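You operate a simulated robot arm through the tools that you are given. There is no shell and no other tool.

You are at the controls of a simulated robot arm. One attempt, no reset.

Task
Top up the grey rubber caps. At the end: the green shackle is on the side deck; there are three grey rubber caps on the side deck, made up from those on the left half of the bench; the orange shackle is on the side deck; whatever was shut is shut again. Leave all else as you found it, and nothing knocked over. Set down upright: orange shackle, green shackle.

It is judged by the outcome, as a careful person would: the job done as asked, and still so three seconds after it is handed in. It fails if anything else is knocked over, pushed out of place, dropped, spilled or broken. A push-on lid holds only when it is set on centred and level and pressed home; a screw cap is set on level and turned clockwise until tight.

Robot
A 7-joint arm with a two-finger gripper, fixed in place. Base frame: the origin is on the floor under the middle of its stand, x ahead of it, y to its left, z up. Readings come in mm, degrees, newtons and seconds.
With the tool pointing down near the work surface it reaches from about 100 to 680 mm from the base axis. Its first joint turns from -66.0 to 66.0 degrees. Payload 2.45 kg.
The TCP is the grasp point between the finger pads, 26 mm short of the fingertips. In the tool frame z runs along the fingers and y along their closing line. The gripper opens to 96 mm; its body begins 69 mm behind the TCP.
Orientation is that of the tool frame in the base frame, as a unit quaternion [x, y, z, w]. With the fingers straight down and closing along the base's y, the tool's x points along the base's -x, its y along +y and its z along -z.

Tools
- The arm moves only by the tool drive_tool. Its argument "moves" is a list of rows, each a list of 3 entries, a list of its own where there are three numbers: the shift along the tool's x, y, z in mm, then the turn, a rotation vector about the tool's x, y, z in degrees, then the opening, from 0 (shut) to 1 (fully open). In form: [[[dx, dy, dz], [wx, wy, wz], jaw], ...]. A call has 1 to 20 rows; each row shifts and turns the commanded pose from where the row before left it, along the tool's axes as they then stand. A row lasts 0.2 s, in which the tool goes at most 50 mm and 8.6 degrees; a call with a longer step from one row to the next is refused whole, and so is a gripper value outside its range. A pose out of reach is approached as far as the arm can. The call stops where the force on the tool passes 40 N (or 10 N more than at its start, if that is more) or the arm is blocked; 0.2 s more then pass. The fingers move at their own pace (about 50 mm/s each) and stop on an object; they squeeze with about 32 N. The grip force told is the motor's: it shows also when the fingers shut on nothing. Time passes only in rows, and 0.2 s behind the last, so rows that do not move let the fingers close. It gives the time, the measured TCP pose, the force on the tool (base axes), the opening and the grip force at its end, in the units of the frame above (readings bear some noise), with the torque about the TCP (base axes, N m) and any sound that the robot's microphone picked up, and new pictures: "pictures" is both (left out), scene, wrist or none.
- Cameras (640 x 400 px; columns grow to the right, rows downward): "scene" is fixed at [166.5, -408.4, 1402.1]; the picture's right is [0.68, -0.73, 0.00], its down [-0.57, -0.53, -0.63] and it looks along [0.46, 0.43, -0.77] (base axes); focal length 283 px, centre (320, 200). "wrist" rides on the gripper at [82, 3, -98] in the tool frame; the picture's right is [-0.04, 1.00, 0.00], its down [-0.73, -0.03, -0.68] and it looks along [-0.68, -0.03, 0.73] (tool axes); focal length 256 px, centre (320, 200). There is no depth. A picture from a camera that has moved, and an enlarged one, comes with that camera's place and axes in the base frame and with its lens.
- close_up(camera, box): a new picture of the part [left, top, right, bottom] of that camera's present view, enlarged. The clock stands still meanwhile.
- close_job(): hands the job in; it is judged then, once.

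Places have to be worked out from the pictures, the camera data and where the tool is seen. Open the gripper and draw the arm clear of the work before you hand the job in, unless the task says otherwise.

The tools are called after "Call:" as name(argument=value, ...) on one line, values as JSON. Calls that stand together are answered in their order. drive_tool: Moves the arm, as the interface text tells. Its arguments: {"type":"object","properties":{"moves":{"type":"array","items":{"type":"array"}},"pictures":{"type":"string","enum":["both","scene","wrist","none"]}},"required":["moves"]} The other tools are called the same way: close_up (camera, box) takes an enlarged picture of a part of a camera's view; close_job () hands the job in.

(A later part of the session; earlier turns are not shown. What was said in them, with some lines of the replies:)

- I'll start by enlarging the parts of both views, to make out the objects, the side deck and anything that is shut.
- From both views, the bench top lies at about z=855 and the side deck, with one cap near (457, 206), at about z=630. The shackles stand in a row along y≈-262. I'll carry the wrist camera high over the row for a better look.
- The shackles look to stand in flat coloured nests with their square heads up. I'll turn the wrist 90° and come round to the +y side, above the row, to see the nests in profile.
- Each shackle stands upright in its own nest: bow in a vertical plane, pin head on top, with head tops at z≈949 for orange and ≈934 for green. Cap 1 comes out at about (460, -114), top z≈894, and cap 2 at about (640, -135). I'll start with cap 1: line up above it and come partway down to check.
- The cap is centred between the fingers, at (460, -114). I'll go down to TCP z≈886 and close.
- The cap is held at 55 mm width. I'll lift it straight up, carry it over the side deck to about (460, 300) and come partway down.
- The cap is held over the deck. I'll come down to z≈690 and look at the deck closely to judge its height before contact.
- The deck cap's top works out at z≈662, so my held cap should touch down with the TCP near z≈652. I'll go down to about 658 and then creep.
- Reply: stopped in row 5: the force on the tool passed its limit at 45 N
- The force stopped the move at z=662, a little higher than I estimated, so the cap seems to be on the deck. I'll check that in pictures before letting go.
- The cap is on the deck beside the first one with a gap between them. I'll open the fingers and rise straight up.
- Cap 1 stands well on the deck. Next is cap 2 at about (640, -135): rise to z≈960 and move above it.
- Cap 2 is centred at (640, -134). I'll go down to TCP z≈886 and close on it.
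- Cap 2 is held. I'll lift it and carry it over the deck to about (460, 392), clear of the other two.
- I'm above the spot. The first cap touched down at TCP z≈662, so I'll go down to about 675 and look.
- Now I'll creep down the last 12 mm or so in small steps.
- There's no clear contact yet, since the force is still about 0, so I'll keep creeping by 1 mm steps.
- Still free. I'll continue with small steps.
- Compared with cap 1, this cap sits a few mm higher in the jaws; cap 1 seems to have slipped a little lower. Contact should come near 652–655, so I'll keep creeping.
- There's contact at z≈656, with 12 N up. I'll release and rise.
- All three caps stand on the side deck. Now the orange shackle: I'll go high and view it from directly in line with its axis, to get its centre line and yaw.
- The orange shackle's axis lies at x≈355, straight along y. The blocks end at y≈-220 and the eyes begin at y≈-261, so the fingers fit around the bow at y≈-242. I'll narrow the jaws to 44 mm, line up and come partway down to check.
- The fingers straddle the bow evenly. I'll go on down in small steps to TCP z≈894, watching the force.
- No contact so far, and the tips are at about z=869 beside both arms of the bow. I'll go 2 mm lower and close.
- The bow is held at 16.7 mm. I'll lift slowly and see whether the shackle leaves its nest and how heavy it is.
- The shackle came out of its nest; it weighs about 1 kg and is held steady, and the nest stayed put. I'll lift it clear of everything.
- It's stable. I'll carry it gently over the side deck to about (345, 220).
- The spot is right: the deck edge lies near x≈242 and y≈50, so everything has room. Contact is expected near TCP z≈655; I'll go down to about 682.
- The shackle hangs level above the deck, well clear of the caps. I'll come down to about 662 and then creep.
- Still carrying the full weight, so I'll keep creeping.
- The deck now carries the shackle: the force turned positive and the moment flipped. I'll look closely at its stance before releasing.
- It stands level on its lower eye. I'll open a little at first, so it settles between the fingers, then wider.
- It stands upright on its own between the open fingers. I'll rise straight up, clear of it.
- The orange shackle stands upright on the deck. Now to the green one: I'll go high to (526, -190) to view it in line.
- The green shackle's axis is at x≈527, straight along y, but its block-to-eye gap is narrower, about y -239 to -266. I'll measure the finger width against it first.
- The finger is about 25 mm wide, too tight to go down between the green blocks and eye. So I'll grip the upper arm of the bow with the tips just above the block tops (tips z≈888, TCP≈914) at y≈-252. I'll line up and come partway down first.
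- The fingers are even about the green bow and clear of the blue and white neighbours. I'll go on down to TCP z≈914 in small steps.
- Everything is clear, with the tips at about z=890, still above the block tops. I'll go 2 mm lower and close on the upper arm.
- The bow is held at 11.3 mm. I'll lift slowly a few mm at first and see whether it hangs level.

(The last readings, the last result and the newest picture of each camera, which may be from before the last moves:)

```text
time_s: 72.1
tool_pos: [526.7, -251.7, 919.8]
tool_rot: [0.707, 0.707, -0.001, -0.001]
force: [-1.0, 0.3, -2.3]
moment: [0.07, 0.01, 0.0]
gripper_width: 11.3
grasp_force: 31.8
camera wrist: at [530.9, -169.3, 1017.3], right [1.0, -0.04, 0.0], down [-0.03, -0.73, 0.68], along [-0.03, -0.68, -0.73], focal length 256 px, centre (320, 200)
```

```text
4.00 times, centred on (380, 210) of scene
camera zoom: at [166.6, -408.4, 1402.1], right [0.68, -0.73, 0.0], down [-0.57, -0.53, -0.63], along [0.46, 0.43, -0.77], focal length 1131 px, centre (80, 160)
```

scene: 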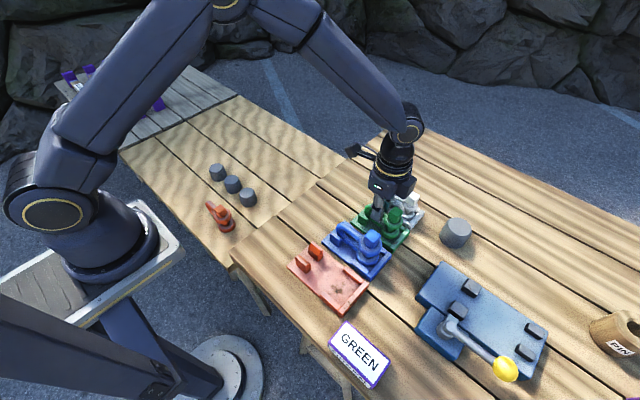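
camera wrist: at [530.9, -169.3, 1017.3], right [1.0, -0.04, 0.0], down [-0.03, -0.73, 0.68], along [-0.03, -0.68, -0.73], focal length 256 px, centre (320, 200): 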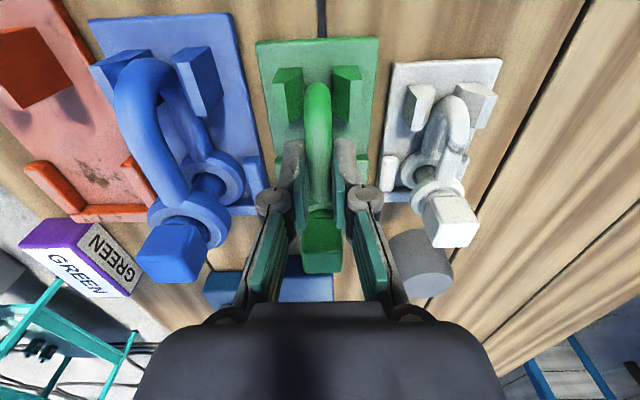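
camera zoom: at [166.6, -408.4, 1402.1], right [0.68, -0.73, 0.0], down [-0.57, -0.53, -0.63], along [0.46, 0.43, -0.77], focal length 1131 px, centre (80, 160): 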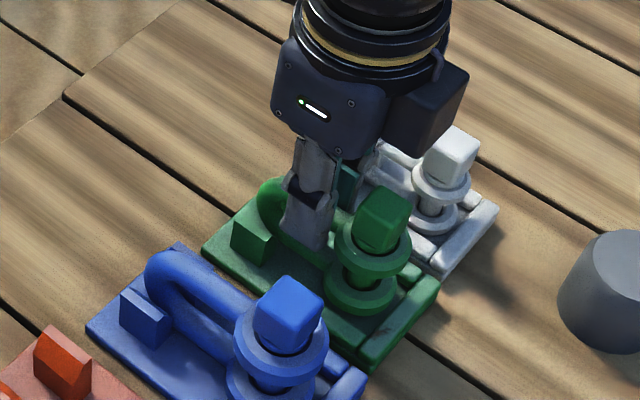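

It weighs about 0.3 kg and moves rigidly with the fingers. I'll lift it gently clear of its nest.

Call:
drive_tool(moves=[[[0, 0, -4], [0, 0, 0], 0], [[0, 0, -7], [0, 0, 0], 0], [[0, 0, -10], [0, 0, 0], 0], [[0, 0, -13], [0, 0, 0], 0], [[0, 0, -15], [0, 0, 0], 0], [[0, 0, -15], [0, 0, 0], 0], [[0, 0, -12], [0, 0, 0], 0], [[0, 0, -6], [0, 0, 0], 0], [[0, 0, 0], [0, 0, 0], 0]], pictures="both")

Call:
close_up(camera="wrist", box=[230, 40, 410, 310])

Call:
close_up(camera="scene", box=[330, 140, 430, 260])

```text
time_s: 74.1
tool_pos: [526.2, -251.0, 1002.2]
tool_rot: [0.706, 0.708, 0.0, -0.001]
force: [0.4, -0.4, -2.6]
moment: [0.05, 0.0, -0.01]
gripper_width: 11.2
grasp_force: 31.6
camera wrist: at [531.2, -168.9, 1099.7], right [1.0, -0.04, 0.0], down [-0.03, -0.73, 0.68], along [-0.03, -0.68, -0.73], focal length 256 px, centre (320, 200)
```

scene: 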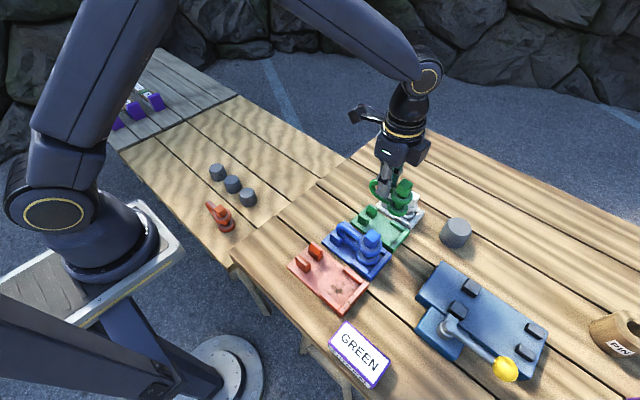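
wrist: 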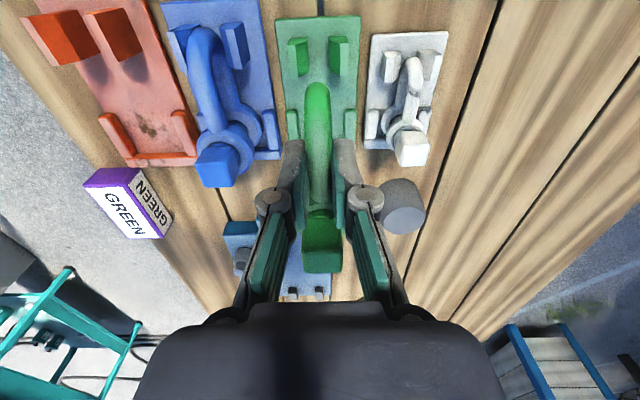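

```text
1.48 times, centred on (320, 175) of wrist
camera zoom: at [531.2, -168.9, 1099.7], right [1.0, -0.04, 0.0], down [-0.03, -0.73, 0.68], along [-0.03, -0.68, -0.73], focal length 379 px, centre (320, 237)
```

zoom: 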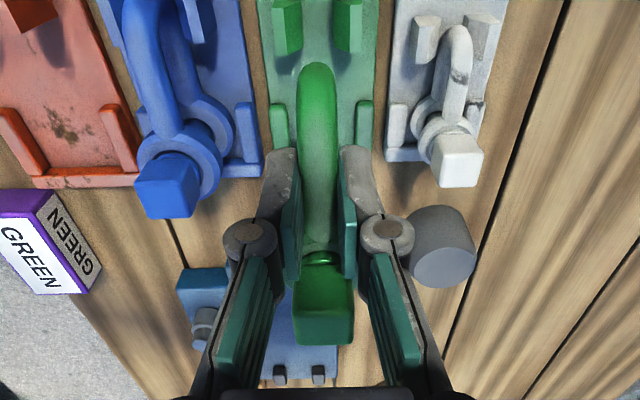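

```text
3.33 times, centred on (380, 200) of scene
camera zoom: at [166.5, -408.4, 1402.1], right [0.68, -0.73, 0.0], down [-0.57, -0.53, -0.63], along [0.46, 0.43, -0.77], focal length 942 px, centre (120, 200)
```

zoom: 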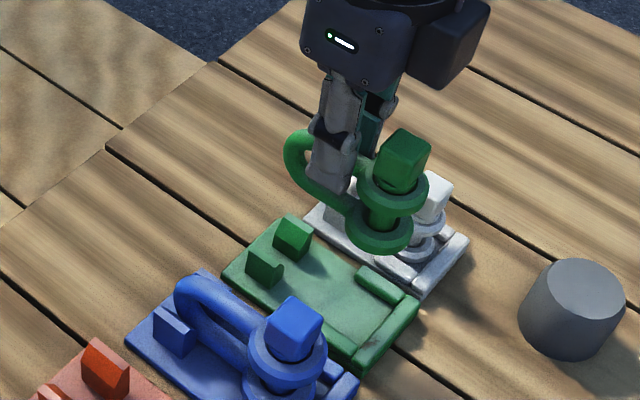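

The green shackle hangs level and the nest stayed put. I'll carry it gently toward the deck, aiming for about (342, 390).

Call:
drive_tool(moves=[[[11.5, -3.3, 0], [0, 0, 0], 0], [[21.1, -6.1, 0], [0, 0, 0], 0], [[28.8, -8.3, 0], [0, 0, 0], 0], [[28.8, -8.3, 0], [0, 0, 0], 0], [[28.8, -8.3, 0], [0, 0, 0], 0], [[28.8, -8.3, 0], [0, 0, 0], 0], [[28.8, -8.3, 0], [0, 0, 0], 0], [[28.8, -8.3, 0], [0, 0, 0], 0], [[28.8, -8.3, 0], [0, 0, 0], 0], [[28.8, -8.3, 0], [0, 0, 0], 0], [[28.8, -8.3, 0], [0, 0, 0], 0], [[28.8, -8.3, 0], [0, 0, 0], 0], [[28.8, -8.3, 0], [0, 0, 0], 0], [[28.8, -8.3, 0], [0, 0, 0], 0], [[28.8, -8.3, 0], [0, 0, 0], 0], [[28.8, -8.3, 0], [0, 0, 0], 0], [[28.8, -8.3, 0], [0, 0, 0], 0], [[21, -6, 0], [0, 0, 0], 0], [[12, -3.5, 0], [0, 0, 0], 0], [[0, 0, 0], [0, 0, 0], 0]], pictures="scene")

```text
time_s: 78.3
tool_pos: [382.5, 247.6, 1002.6]
tool_rot: [0.707, 0.707, -0.001, -0.001]
force: [-0.1, 0.3, -3.1]
moment: [0.04, 0.0, 0.0]
gripper_width: 11.2
grasp_force: 31.6
```

scene: 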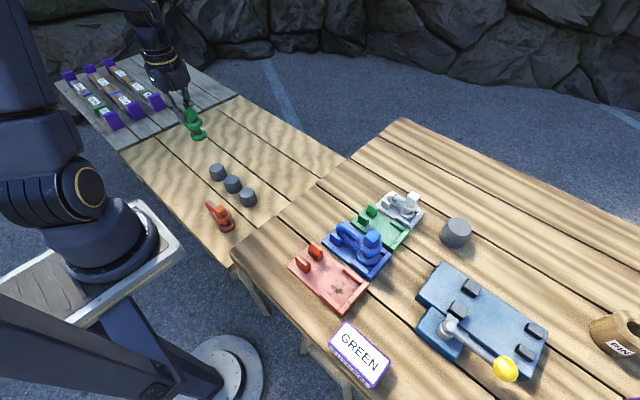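

Now the last stretch to (342, 390), then down to about z=700.

Call:
drive_tool(moves=[[[15, -4, 0], [0, 0, 0], 0], [[27, -8, 0], [0, 0, 0], 0], [[30, -9, 0], [0, 0, 0], 0], [[30, -9, 0], [0, 0, 0], 0], [[25, -7, 0], [0, 0, 0], 0], [[12, -3, 0], [0, 0, 0], 0], [[3.4, -0.5, 0], [0, 0, 0], 0], [[0, 0, 12], [0, 0, 0], 0], [[0, 0, 22], [0, 0, 0], 0], [[0, 0, 30], [0, 0, 0], 0], [[0, 0, 30], [0, 0, 0], 0], [[0, 0, 30], [0, 0, 0], 0], [[0, 0, 30], [0, 0, 0], 0], [[0, 0, 30], [0, 0, 0], 0], [[0, 0, 30], [0, 0, 0], 0], [[0, 0, 30], [0, 0, 0], 0], [[0, 0, 28], [0, 0, 0], 0], [[0, 0, 18], [0, 0, 0], 0], [[0, 0, 10], [0, 0, 0], 0], [[0, 0, 0], [0, 0, 0], 0]], pictures="both")

Call:
close_up(camera="scene", box=[140, 120, 270, 240])

```text
time_s: 82.5
tool_pos: [342.7, 388.9, 701.1]
tool_rot: [0.707, 0.707, 0.0, 0.0]
force: [0.0, -0.7, -3.3]
moment: [0.05, 0.0, 0.02]
gripper_width: 11.4
grasp_force: 31.6
camera wrist: at [346.0, 470.4, 799.2], right [1.0, -0.04, 0.0], down [-0.03, -0.73, 0.68], along [-0.03, -0.68, -0.73], focal length 256 px, centre (320, 200)
```

scene: 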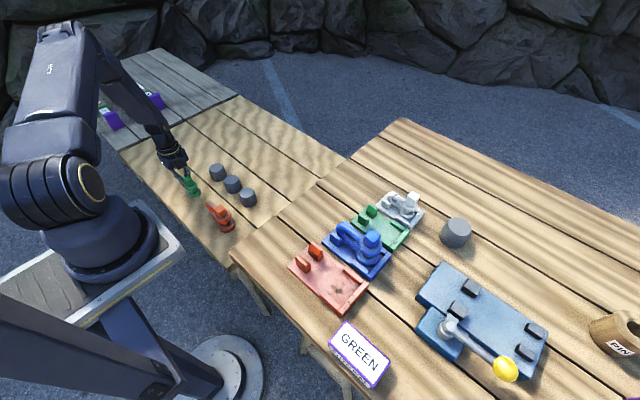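
wrist: 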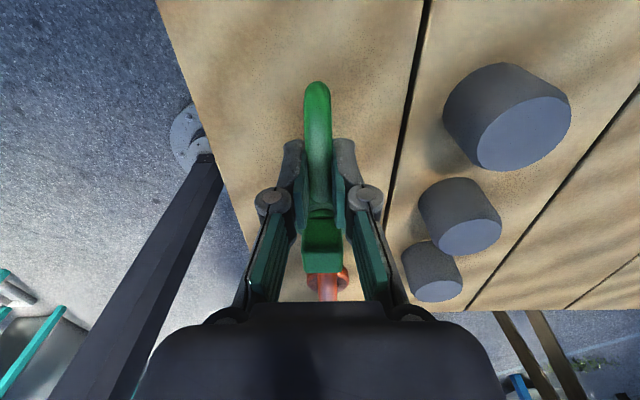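

```text
3.33 times, centred on (205, 180) of scene
camera zoom: at [166.5, -408.3, 1402.1], right [0.68, -0.73, 0.0], down [-0.57, -0.53, -0.63], along [0.46, 0.43, -0.77], focal length 942 px, centre (703, 267)
```

zoom: 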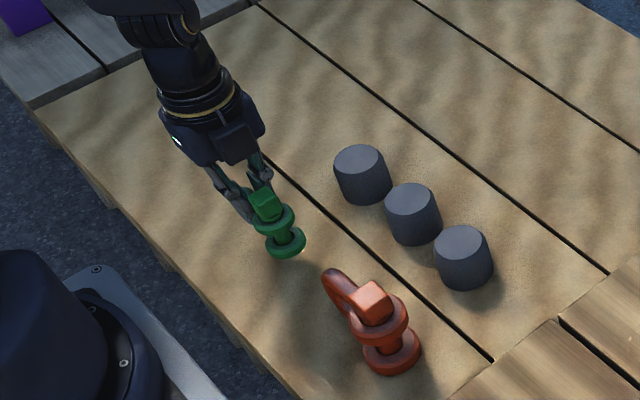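

Both shackles and caps will have ample room. I'll lower to about 683, then creep to contact, expected near 677.

Call:
drive_tool(moves=[[[0, 0, 6], [0, 0, 0], 0], [[0, 0, 6], [0, 0, 0], 0], [[0, 0, 4], [0, 0, 0], 0], [[0, 0, 2], [0, 0, 0], 0], [[0, 0, 0], [0, 0, 0], 0]], pictures="none")

Call:
drive_tool(moves=[[[0, 0, 1], [0, 0, 0], 0], [[0, 0, 1], [0, 0, 0], 0], [[0, 0, 0], [0, 0, 0], 0]], pictures="none")

```text
time_s: 83.7
tool_pos: [342.3, 388.6, 684.1]
tool_rot: [0.707, 0.707, 0.0, -0.001]
force: [0.4, -0.1, -2.6]
moment: [0.02, -0.02, -0.01]
gripper_width: 11.2
grasp_force: 32.4
```

```text
time_s: 84.5
tool_pos: [342.6, 389.6, 681.9]
tool_rot: [0.707, 0.707, -0.001, 0.0]
force: [0.2, -0.9, -3.4]
moment: [0.09, 0.01, 0.0]
gripper_width: 11.3
grasp_force: 31.5
```

Still hanging free at z≈682. I'll continue in steps below 1 mm.

Call:
drive_tool(moves=[[[0, 0, 1], [0, 0, 0], 0], [[0, 0, 1], [0, 0, 0], 0], [[0, 0, 0], [0, 0, 0], 0]], pictures="none")

```text
time_s: 85.3
tool_pos: [342.0, 388.4, 678.8]
tool_rot: [0.707, 0.707, 0.0, -0.001]
force: [0.2, -0.4, -4.0]
moment: [0.11, 0.02, -0.02]
gripper_width: 11.4
grasp_force: 32.0
```

Call:
drive_tool(moves=[[[0, 0, 0.7], [0, 0, 0], 0], [[0, 0, 0.7], [0, 0, 0], 0], [[0, 0, 0], [0, 0, 0], 0]], pictures="none")

```text
time_s: 86.1
tool_pos: [342.0, 389.6, 678.9]
tool_rot: [0.707, 0.707, -0.001, -0.001]
force: [0.7, -0.3, -3.2]
moment: [0.07, 0.01, 0.0]
gripper_width: 11.3
grasp_force: 31.7
```

Call:
drive_tool(moves=[[[0, 0, 0.7], [0, 0, 0], 0], [[0, 0, 0.7], [0, 0, 0], 0], [[0, 0, 0], [0, 0, 0], 0]], pictures="none")

```text
time_s: 86.9
tool_pos: [342.6, 389.4, 676.0]
tool_rot: [0.708, 0.707, 0.0, 0.0]
force: [-0.5, -0.2, -2.8]
moment: [0.03, -0.01, 0.01]
gripper_width: 11.4
grasp_force: 32.1
```

Call:
drive_tool(moves=[[[0, 0, 0.7], [0, 0, 0], 0], [[0, 0, 0.7], [0, 0, 0], 0], [[0, 0, 0], [0, 0, 0], 0]], pictures="none")

```text
time_s: 87.7
tool_pos: [341.6, 389.4, 676.3]
tool_rot: [0.707, 0.707, -0.001, -0.001]
force: [-0.3, -0.3, -1.7]
moment: [0.02, 0.01, -0.03]
gripper_width: 11.3
grasp_force: 31.5
```

The force is beginning to fall, to -1.7 N; I'll take a little more.

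Call:
drive_tool(moves=[[[0, 0, 0.6], [0, 0, 0], 0], [[0, 0, 0.6], [0, 0, 0], 0], [[0, 0, 0], [0, 0, 0], 0]], pictures="none")

```text
time_s: 88.5
tool_pos: [342.8, 389.5, 676.2]
tool_rot: [0.707, 0.708, 0.0, -0.001]
force: [-4.6, -6.4, 29.2]
moment: [-0.53, 0.06, -0.06]
gripper_width: 11.5
grasp_force: 32.1
```

That's firm contact at 29 N. I'll ease up half a millimetre to take off the pressure, and look.

Call:
drive_tool(moves=[[[0, 0, -0.6], [0, 0, 0], 0], [[0, 0, 0], [0, 0, 0], 0]], pictures="both")

Call:
close_up(camera="scene", box=[150, 140, 240, 230])

Call:
close_up(camera="wrist", box=[230, 40, 410, 310])

```text
time_s: 89.1
tool_pos: [341.6, 390.2, 676.0]
tool_rot: [0.707, 0.707, 0.0, -0.001]
force: [-2.9, -3.4, 24.4]
moment: [-0.13, 0.0, -0.06]
gripper_width: 11.3
grasp_force: 32.8
camera wrist: at [345.9, 471.3, 773.4], right [1.0, -0.04, 0.0], down [-0.03, -0.73, 0.68], along [-0.03, -0.68, -0.74], focal length 256 px, centre (320, 200)
```

scene: 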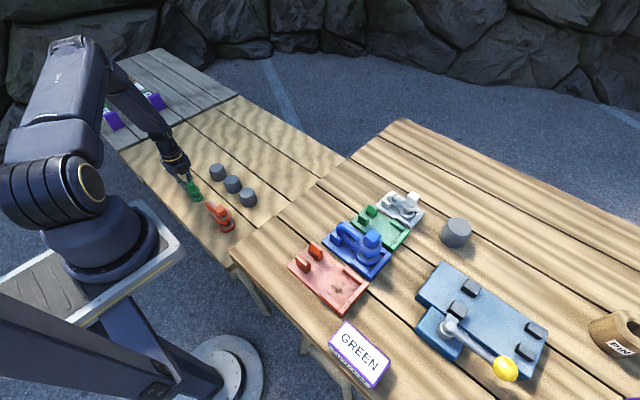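
wrist: 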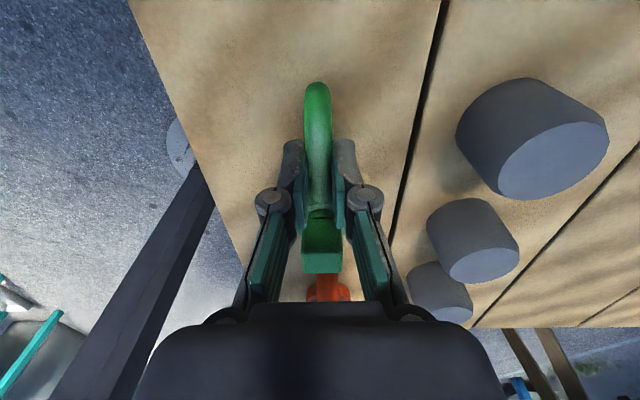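

```text
4.44 times, centred on (195, 185) of scene
camera zoom: at [166.2, -408.7, 1402.1], right [0.68, -0.73, 0.0], down [-0.57, -0.53, -0.64], along [0.47, 0.43, -0.77], focal length 1256 px, centre (876, 267)
```

zoom: 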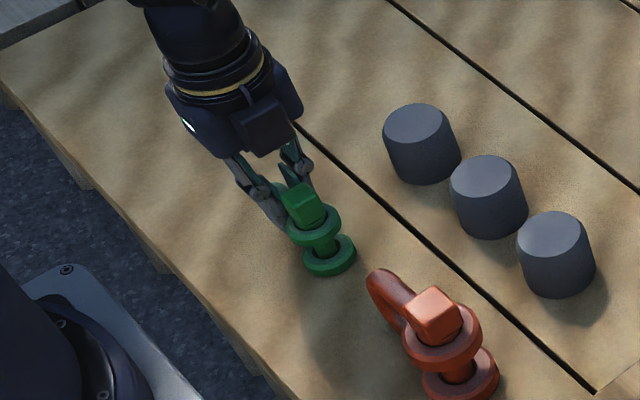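

```text
1.48 times, centred on (320, 175) of wrist
camera zoom: at [345.9, 471.3, 773.4], right [1.0, -0.04, 0.0], down [-0.03, -0.73, 0.68], along [-0.03, -0.68, -0.74], focal length 379 px, centre (320, 237)
```

zoom: 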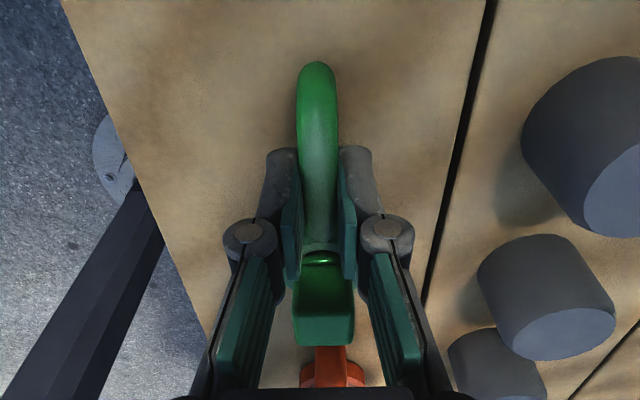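

It's still pressing at 24 N; I'll ease up a little more before opening.

Call:
drive_tool(moves=[[[0, 0, -0.8], [0, 0, 0], 0], [[0, 0, 0], [0, 0, 0], 0]], pictures="none")

```text
time_s: 89.7
tool_pos: [341.6, 388.6, 675.6]
tool_rot: [0.707, 0.707, -0.001, 0.0]
force: [1.1, 2.9, 3.2]
moment: [0.24, -0.06, -0.02]
gripper_width: 11.5
grasp_force: 31.7
```

It's only lightly loaded now, at 3 N. I'll open in stages.

Call:
drive_tool(moves=[[[0, 0, 0], [0, 0, 0], 0.15], [[0, 0, 0], [0, 0, 0], 0.2], [[0, 0, 0], [0, 0, 0], 0.3], [[0, 0, 0], [0, 0, 0], 0.46], [[0, 0, 0], [0, 0, 0], 0.46], [[0, 0, 0], [0, 0, 0], 0.46]], pictures="both")

Call:
close_up(camera="scene", box=[150, 140, 240, 230])

```text
time_s: 91.1
tool_pos: [343.6, 389.9, 676.4]
tool_rot: [0.707, 0.707, -0.001, -0.001]
force: [-0.1, 0.7, 0.3]
moment: [-0.01, -0.05, -0.01]
gripper_width: 44.2
grasp_force: 0.1
camera wrist: at [345.7, 471.0, 773.7], right [1.0, -0.04, 0.0], down [-0.03, -0.73, 0.68], along [-0.03, -0.68, -0.73], focal length 256 px, centre (320, 200)
```

scene: 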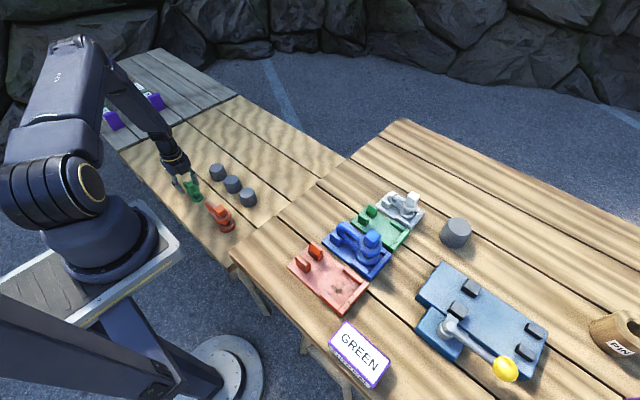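
wrist: 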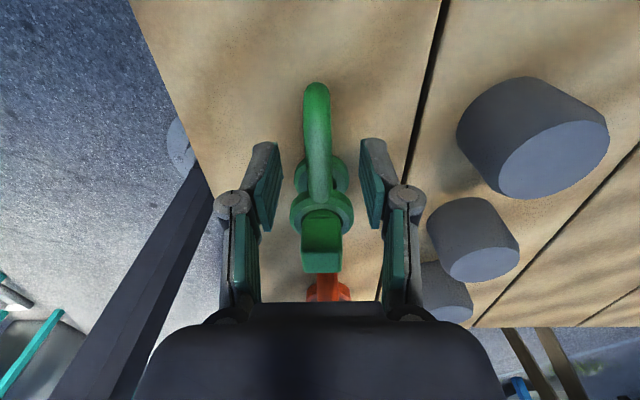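

```text
4.44 times, centred on (195, 185) of scene
camera zoom: at [166.5, -408.4, 1402.1], right [0.68, -0.73, 0.0], down [-0.57, -0.53, -0.63], along [0.46, 0.43, -0.77], focal length 1256 px, centre (876, 267)
```

zoom: 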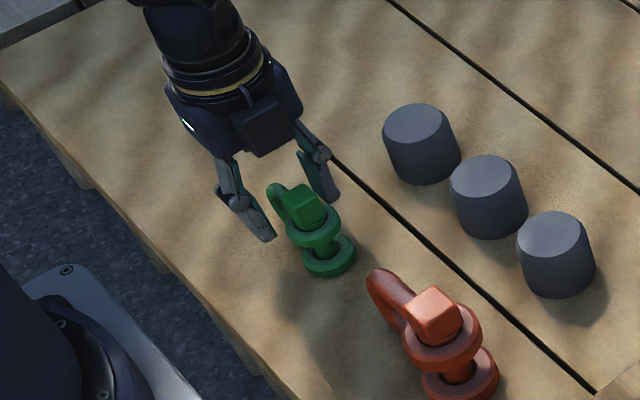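

The green shackle stands upright by itself. I'll rise straight up and draw the arm clear.

Call:
drive_tool(moves=[[[0, 0, -8], [0, 0, 0], 0.46], [[0, 0, -15], [0, 0, 0], 0.46], [[0, 0, -25], [0, 0, 0], 0.46], [[0, 0, -35], [0, 0, 0], 0.46], [[0, 0, -45], [0, 0, 0], 0.46], [[0, 0, -45], [0, 0, 0], 0.6], [[0, 0, -45], [0, 0, 0], 0.8], [[0, 0, -45], [0, 0, 0], 1], [[0, 0, -45], [0, 0, 0], 1], [[0, 0, 0], [0, 0, 0], 1]], pictures="both")

Call:
close_up(camera="scene", box=[140, 120, 290, 250])

Call:
close_up(camera="scene", box=[270, 170, 480, 330])

```text
time_s: 93.3
tool_pos: [341.0, 388.5, 983.5]
tool_rot: [0.707, 0.707, 0.0, 0.0]
force: [-0.6, 0.7, 0.1]
moment: [0.01, -0.02, 0.0]
gripper_width: 96.0
grasp_force: 0.0
camera wrist: at [345.2, 470.1, 1081.8], right [1.0, -0.04, 0.0], down [-0.03, -0.73, 0.68], along [-0.03, -0.68, -0.73], focal length 256 px, centre (320, 200)
```

scene: 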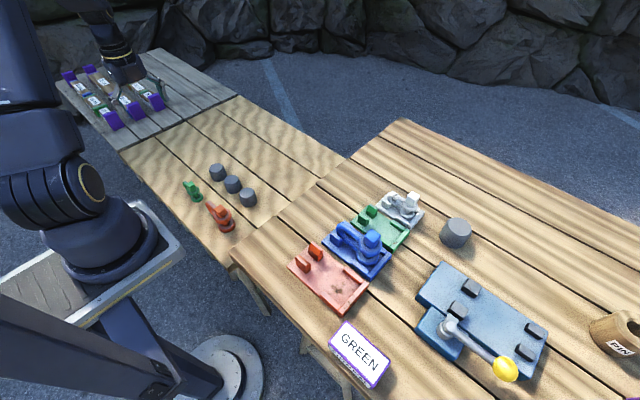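
wrist: 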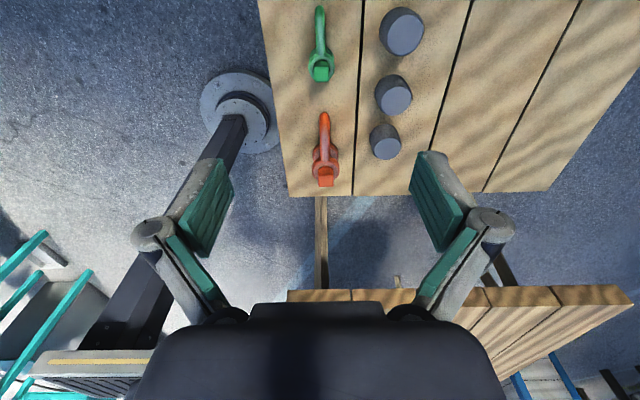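

```text
3.08 times, centred on (215, 185) of scene
camera zoom: at [166.5, -408.4, 1402.1], right [0.68, -0.73, 0.0], down [-0.57, -0.53, -0.63], along [0.46, 0.43, -0.77], focal length 870 px, centre (643, 246)
```

zoom: 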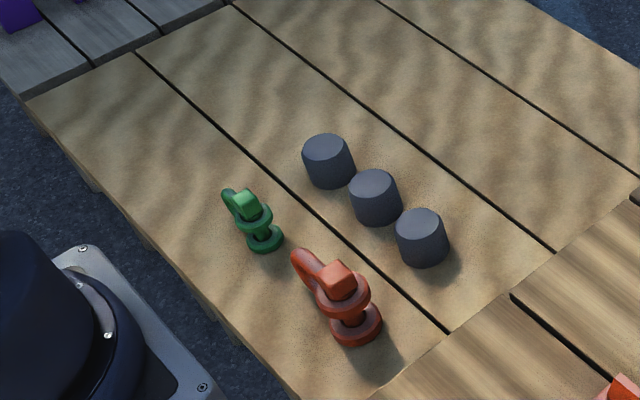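

```text
2.50 times, centred on (375, 250) of scene
camera zoom: at [166.5, -408.4, 1402.1], right [0.68, -0.73, 0.0], down [-0.57, -0.53, -0.63], along [0.46, 0.43, -0.77], focal length 707 px, centre (182, 75)
```

zoom: 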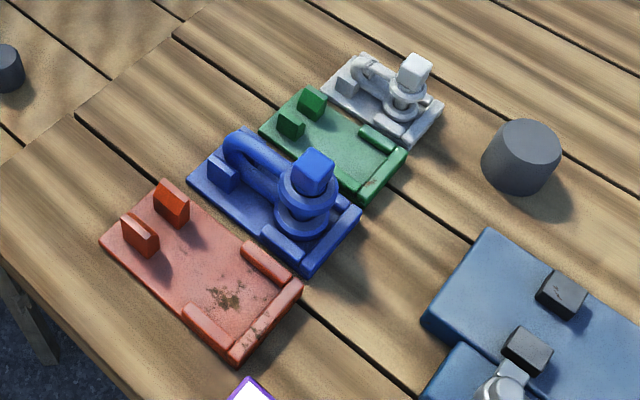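

All is in place: three caps and both shackles stand upright on the side deck, and the bench is otherwise unchanged. I'll draw the arm back and up toward its starting place.

Call:
drive_tool(moves=[[[0, 0, -40], [0, 0, 0], 1], [[-20, 0, -40], [0, 0, 0], 1], [[-38, 0, -20], [0, 0, 0], 1], [[-40, 0, -10], [0, 0, 0], 1], [[-40, 0, -10], [0, 0, 0], 1], [[-40, 0, -10], [0, 0, 0], 1], [[-40, 0, 0], [0, 0, 0], 1], [[-40, 0, 0], [0, 0, 0], 1], [[-40, 0, 0], [0, 0, 0], 1], [[-40, 0, 0], [0, 0, 0], 1], [[-30, 0, 0], [0, 0, 0], 1], [[0, 0, 0], [0, 0, 0], 1], [[0, 0, 0], [0, 0, 0], 1]], pictures="both")

Call:
close_up(camera="scene", box=[140, 120, 290, 250])

```text
time_s: 96.1
tool_pos: [342.1, 19.7, 1113.7]
tool_rot: [0.708, 0.706, -0.001, -0.001]
force: [-0.5, -0.4, -0.3]
moment: [0.01, -0.01, -0.01]
gripper_width: 95.8
grasp_force: 0.0
camera wrist: at [346.8, 102.1, 1211.4], right [1.0, -0.04, 0.0], down [-0.03, -0.73, 0.68], along [-0.03, -0.68, -0.73], focal length 256 px, centre (320, 200)
```

scene: 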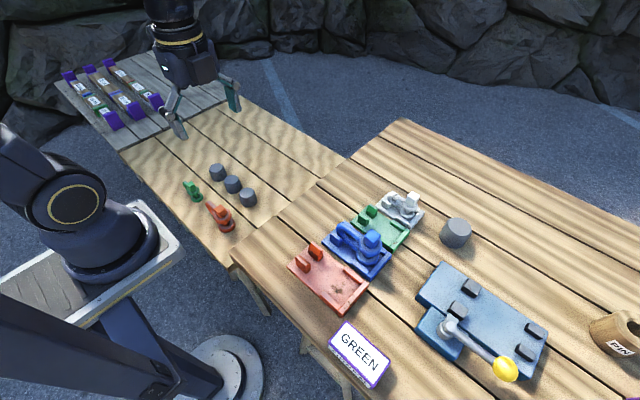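
wrist: 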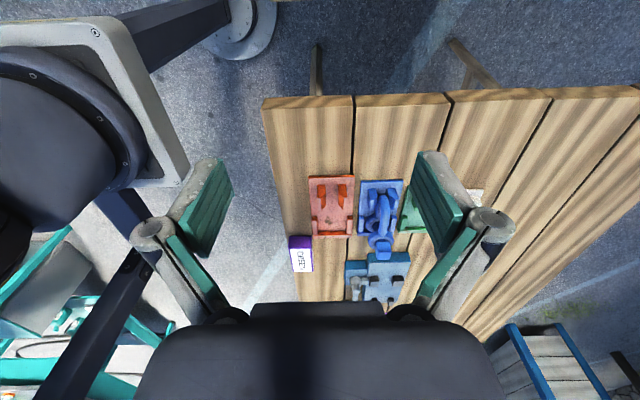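

```text
3.08 times, centred on (215, 185) of scene
camera zoom: at [166.5, -408.4, 1402.1], right [0.68, -0.73, 0.0], down [-0.57, -0.53, -0.63], along [0.46, 0.43, -0.77], focal length 870 px, centre (643, 246)
```

zoom: 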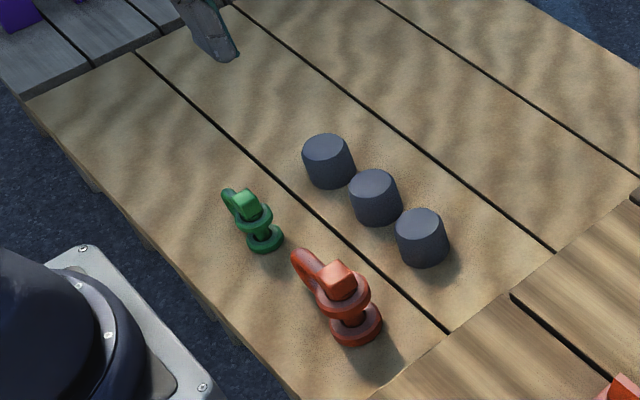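

The side deck holds three grey caps and the upright orange and green shackles. Nothing else has moved, nothing was opened, and the arm is clear with the gripper open, so I'm handing the job in.

Call:
close_job()

```text
The job is handed in.
```

The job is handed in. I haven't had a verdict back, but the last pictures show everything as asked.

- **Caps:** three grey rubber caps stand on the side deck. One was already there; I added the two nearest the bench's left edge. The third bench cap, further right, stays where it was.
- **Shackles:** the orange and green shackles stand upright on the side deck. Their coloured nests stayed on the bench, and the blue and white shackles weren't touched.
- **Shut items:** I opened nothing, so there was nothing to shut again.
- **Arm:** the gripper is open and the arm is back near its starting place, clear of the work.

The first cap slipped a few millimetres in the grip and met the deck harder than I meant, about 45 N. It stands upright and in place.
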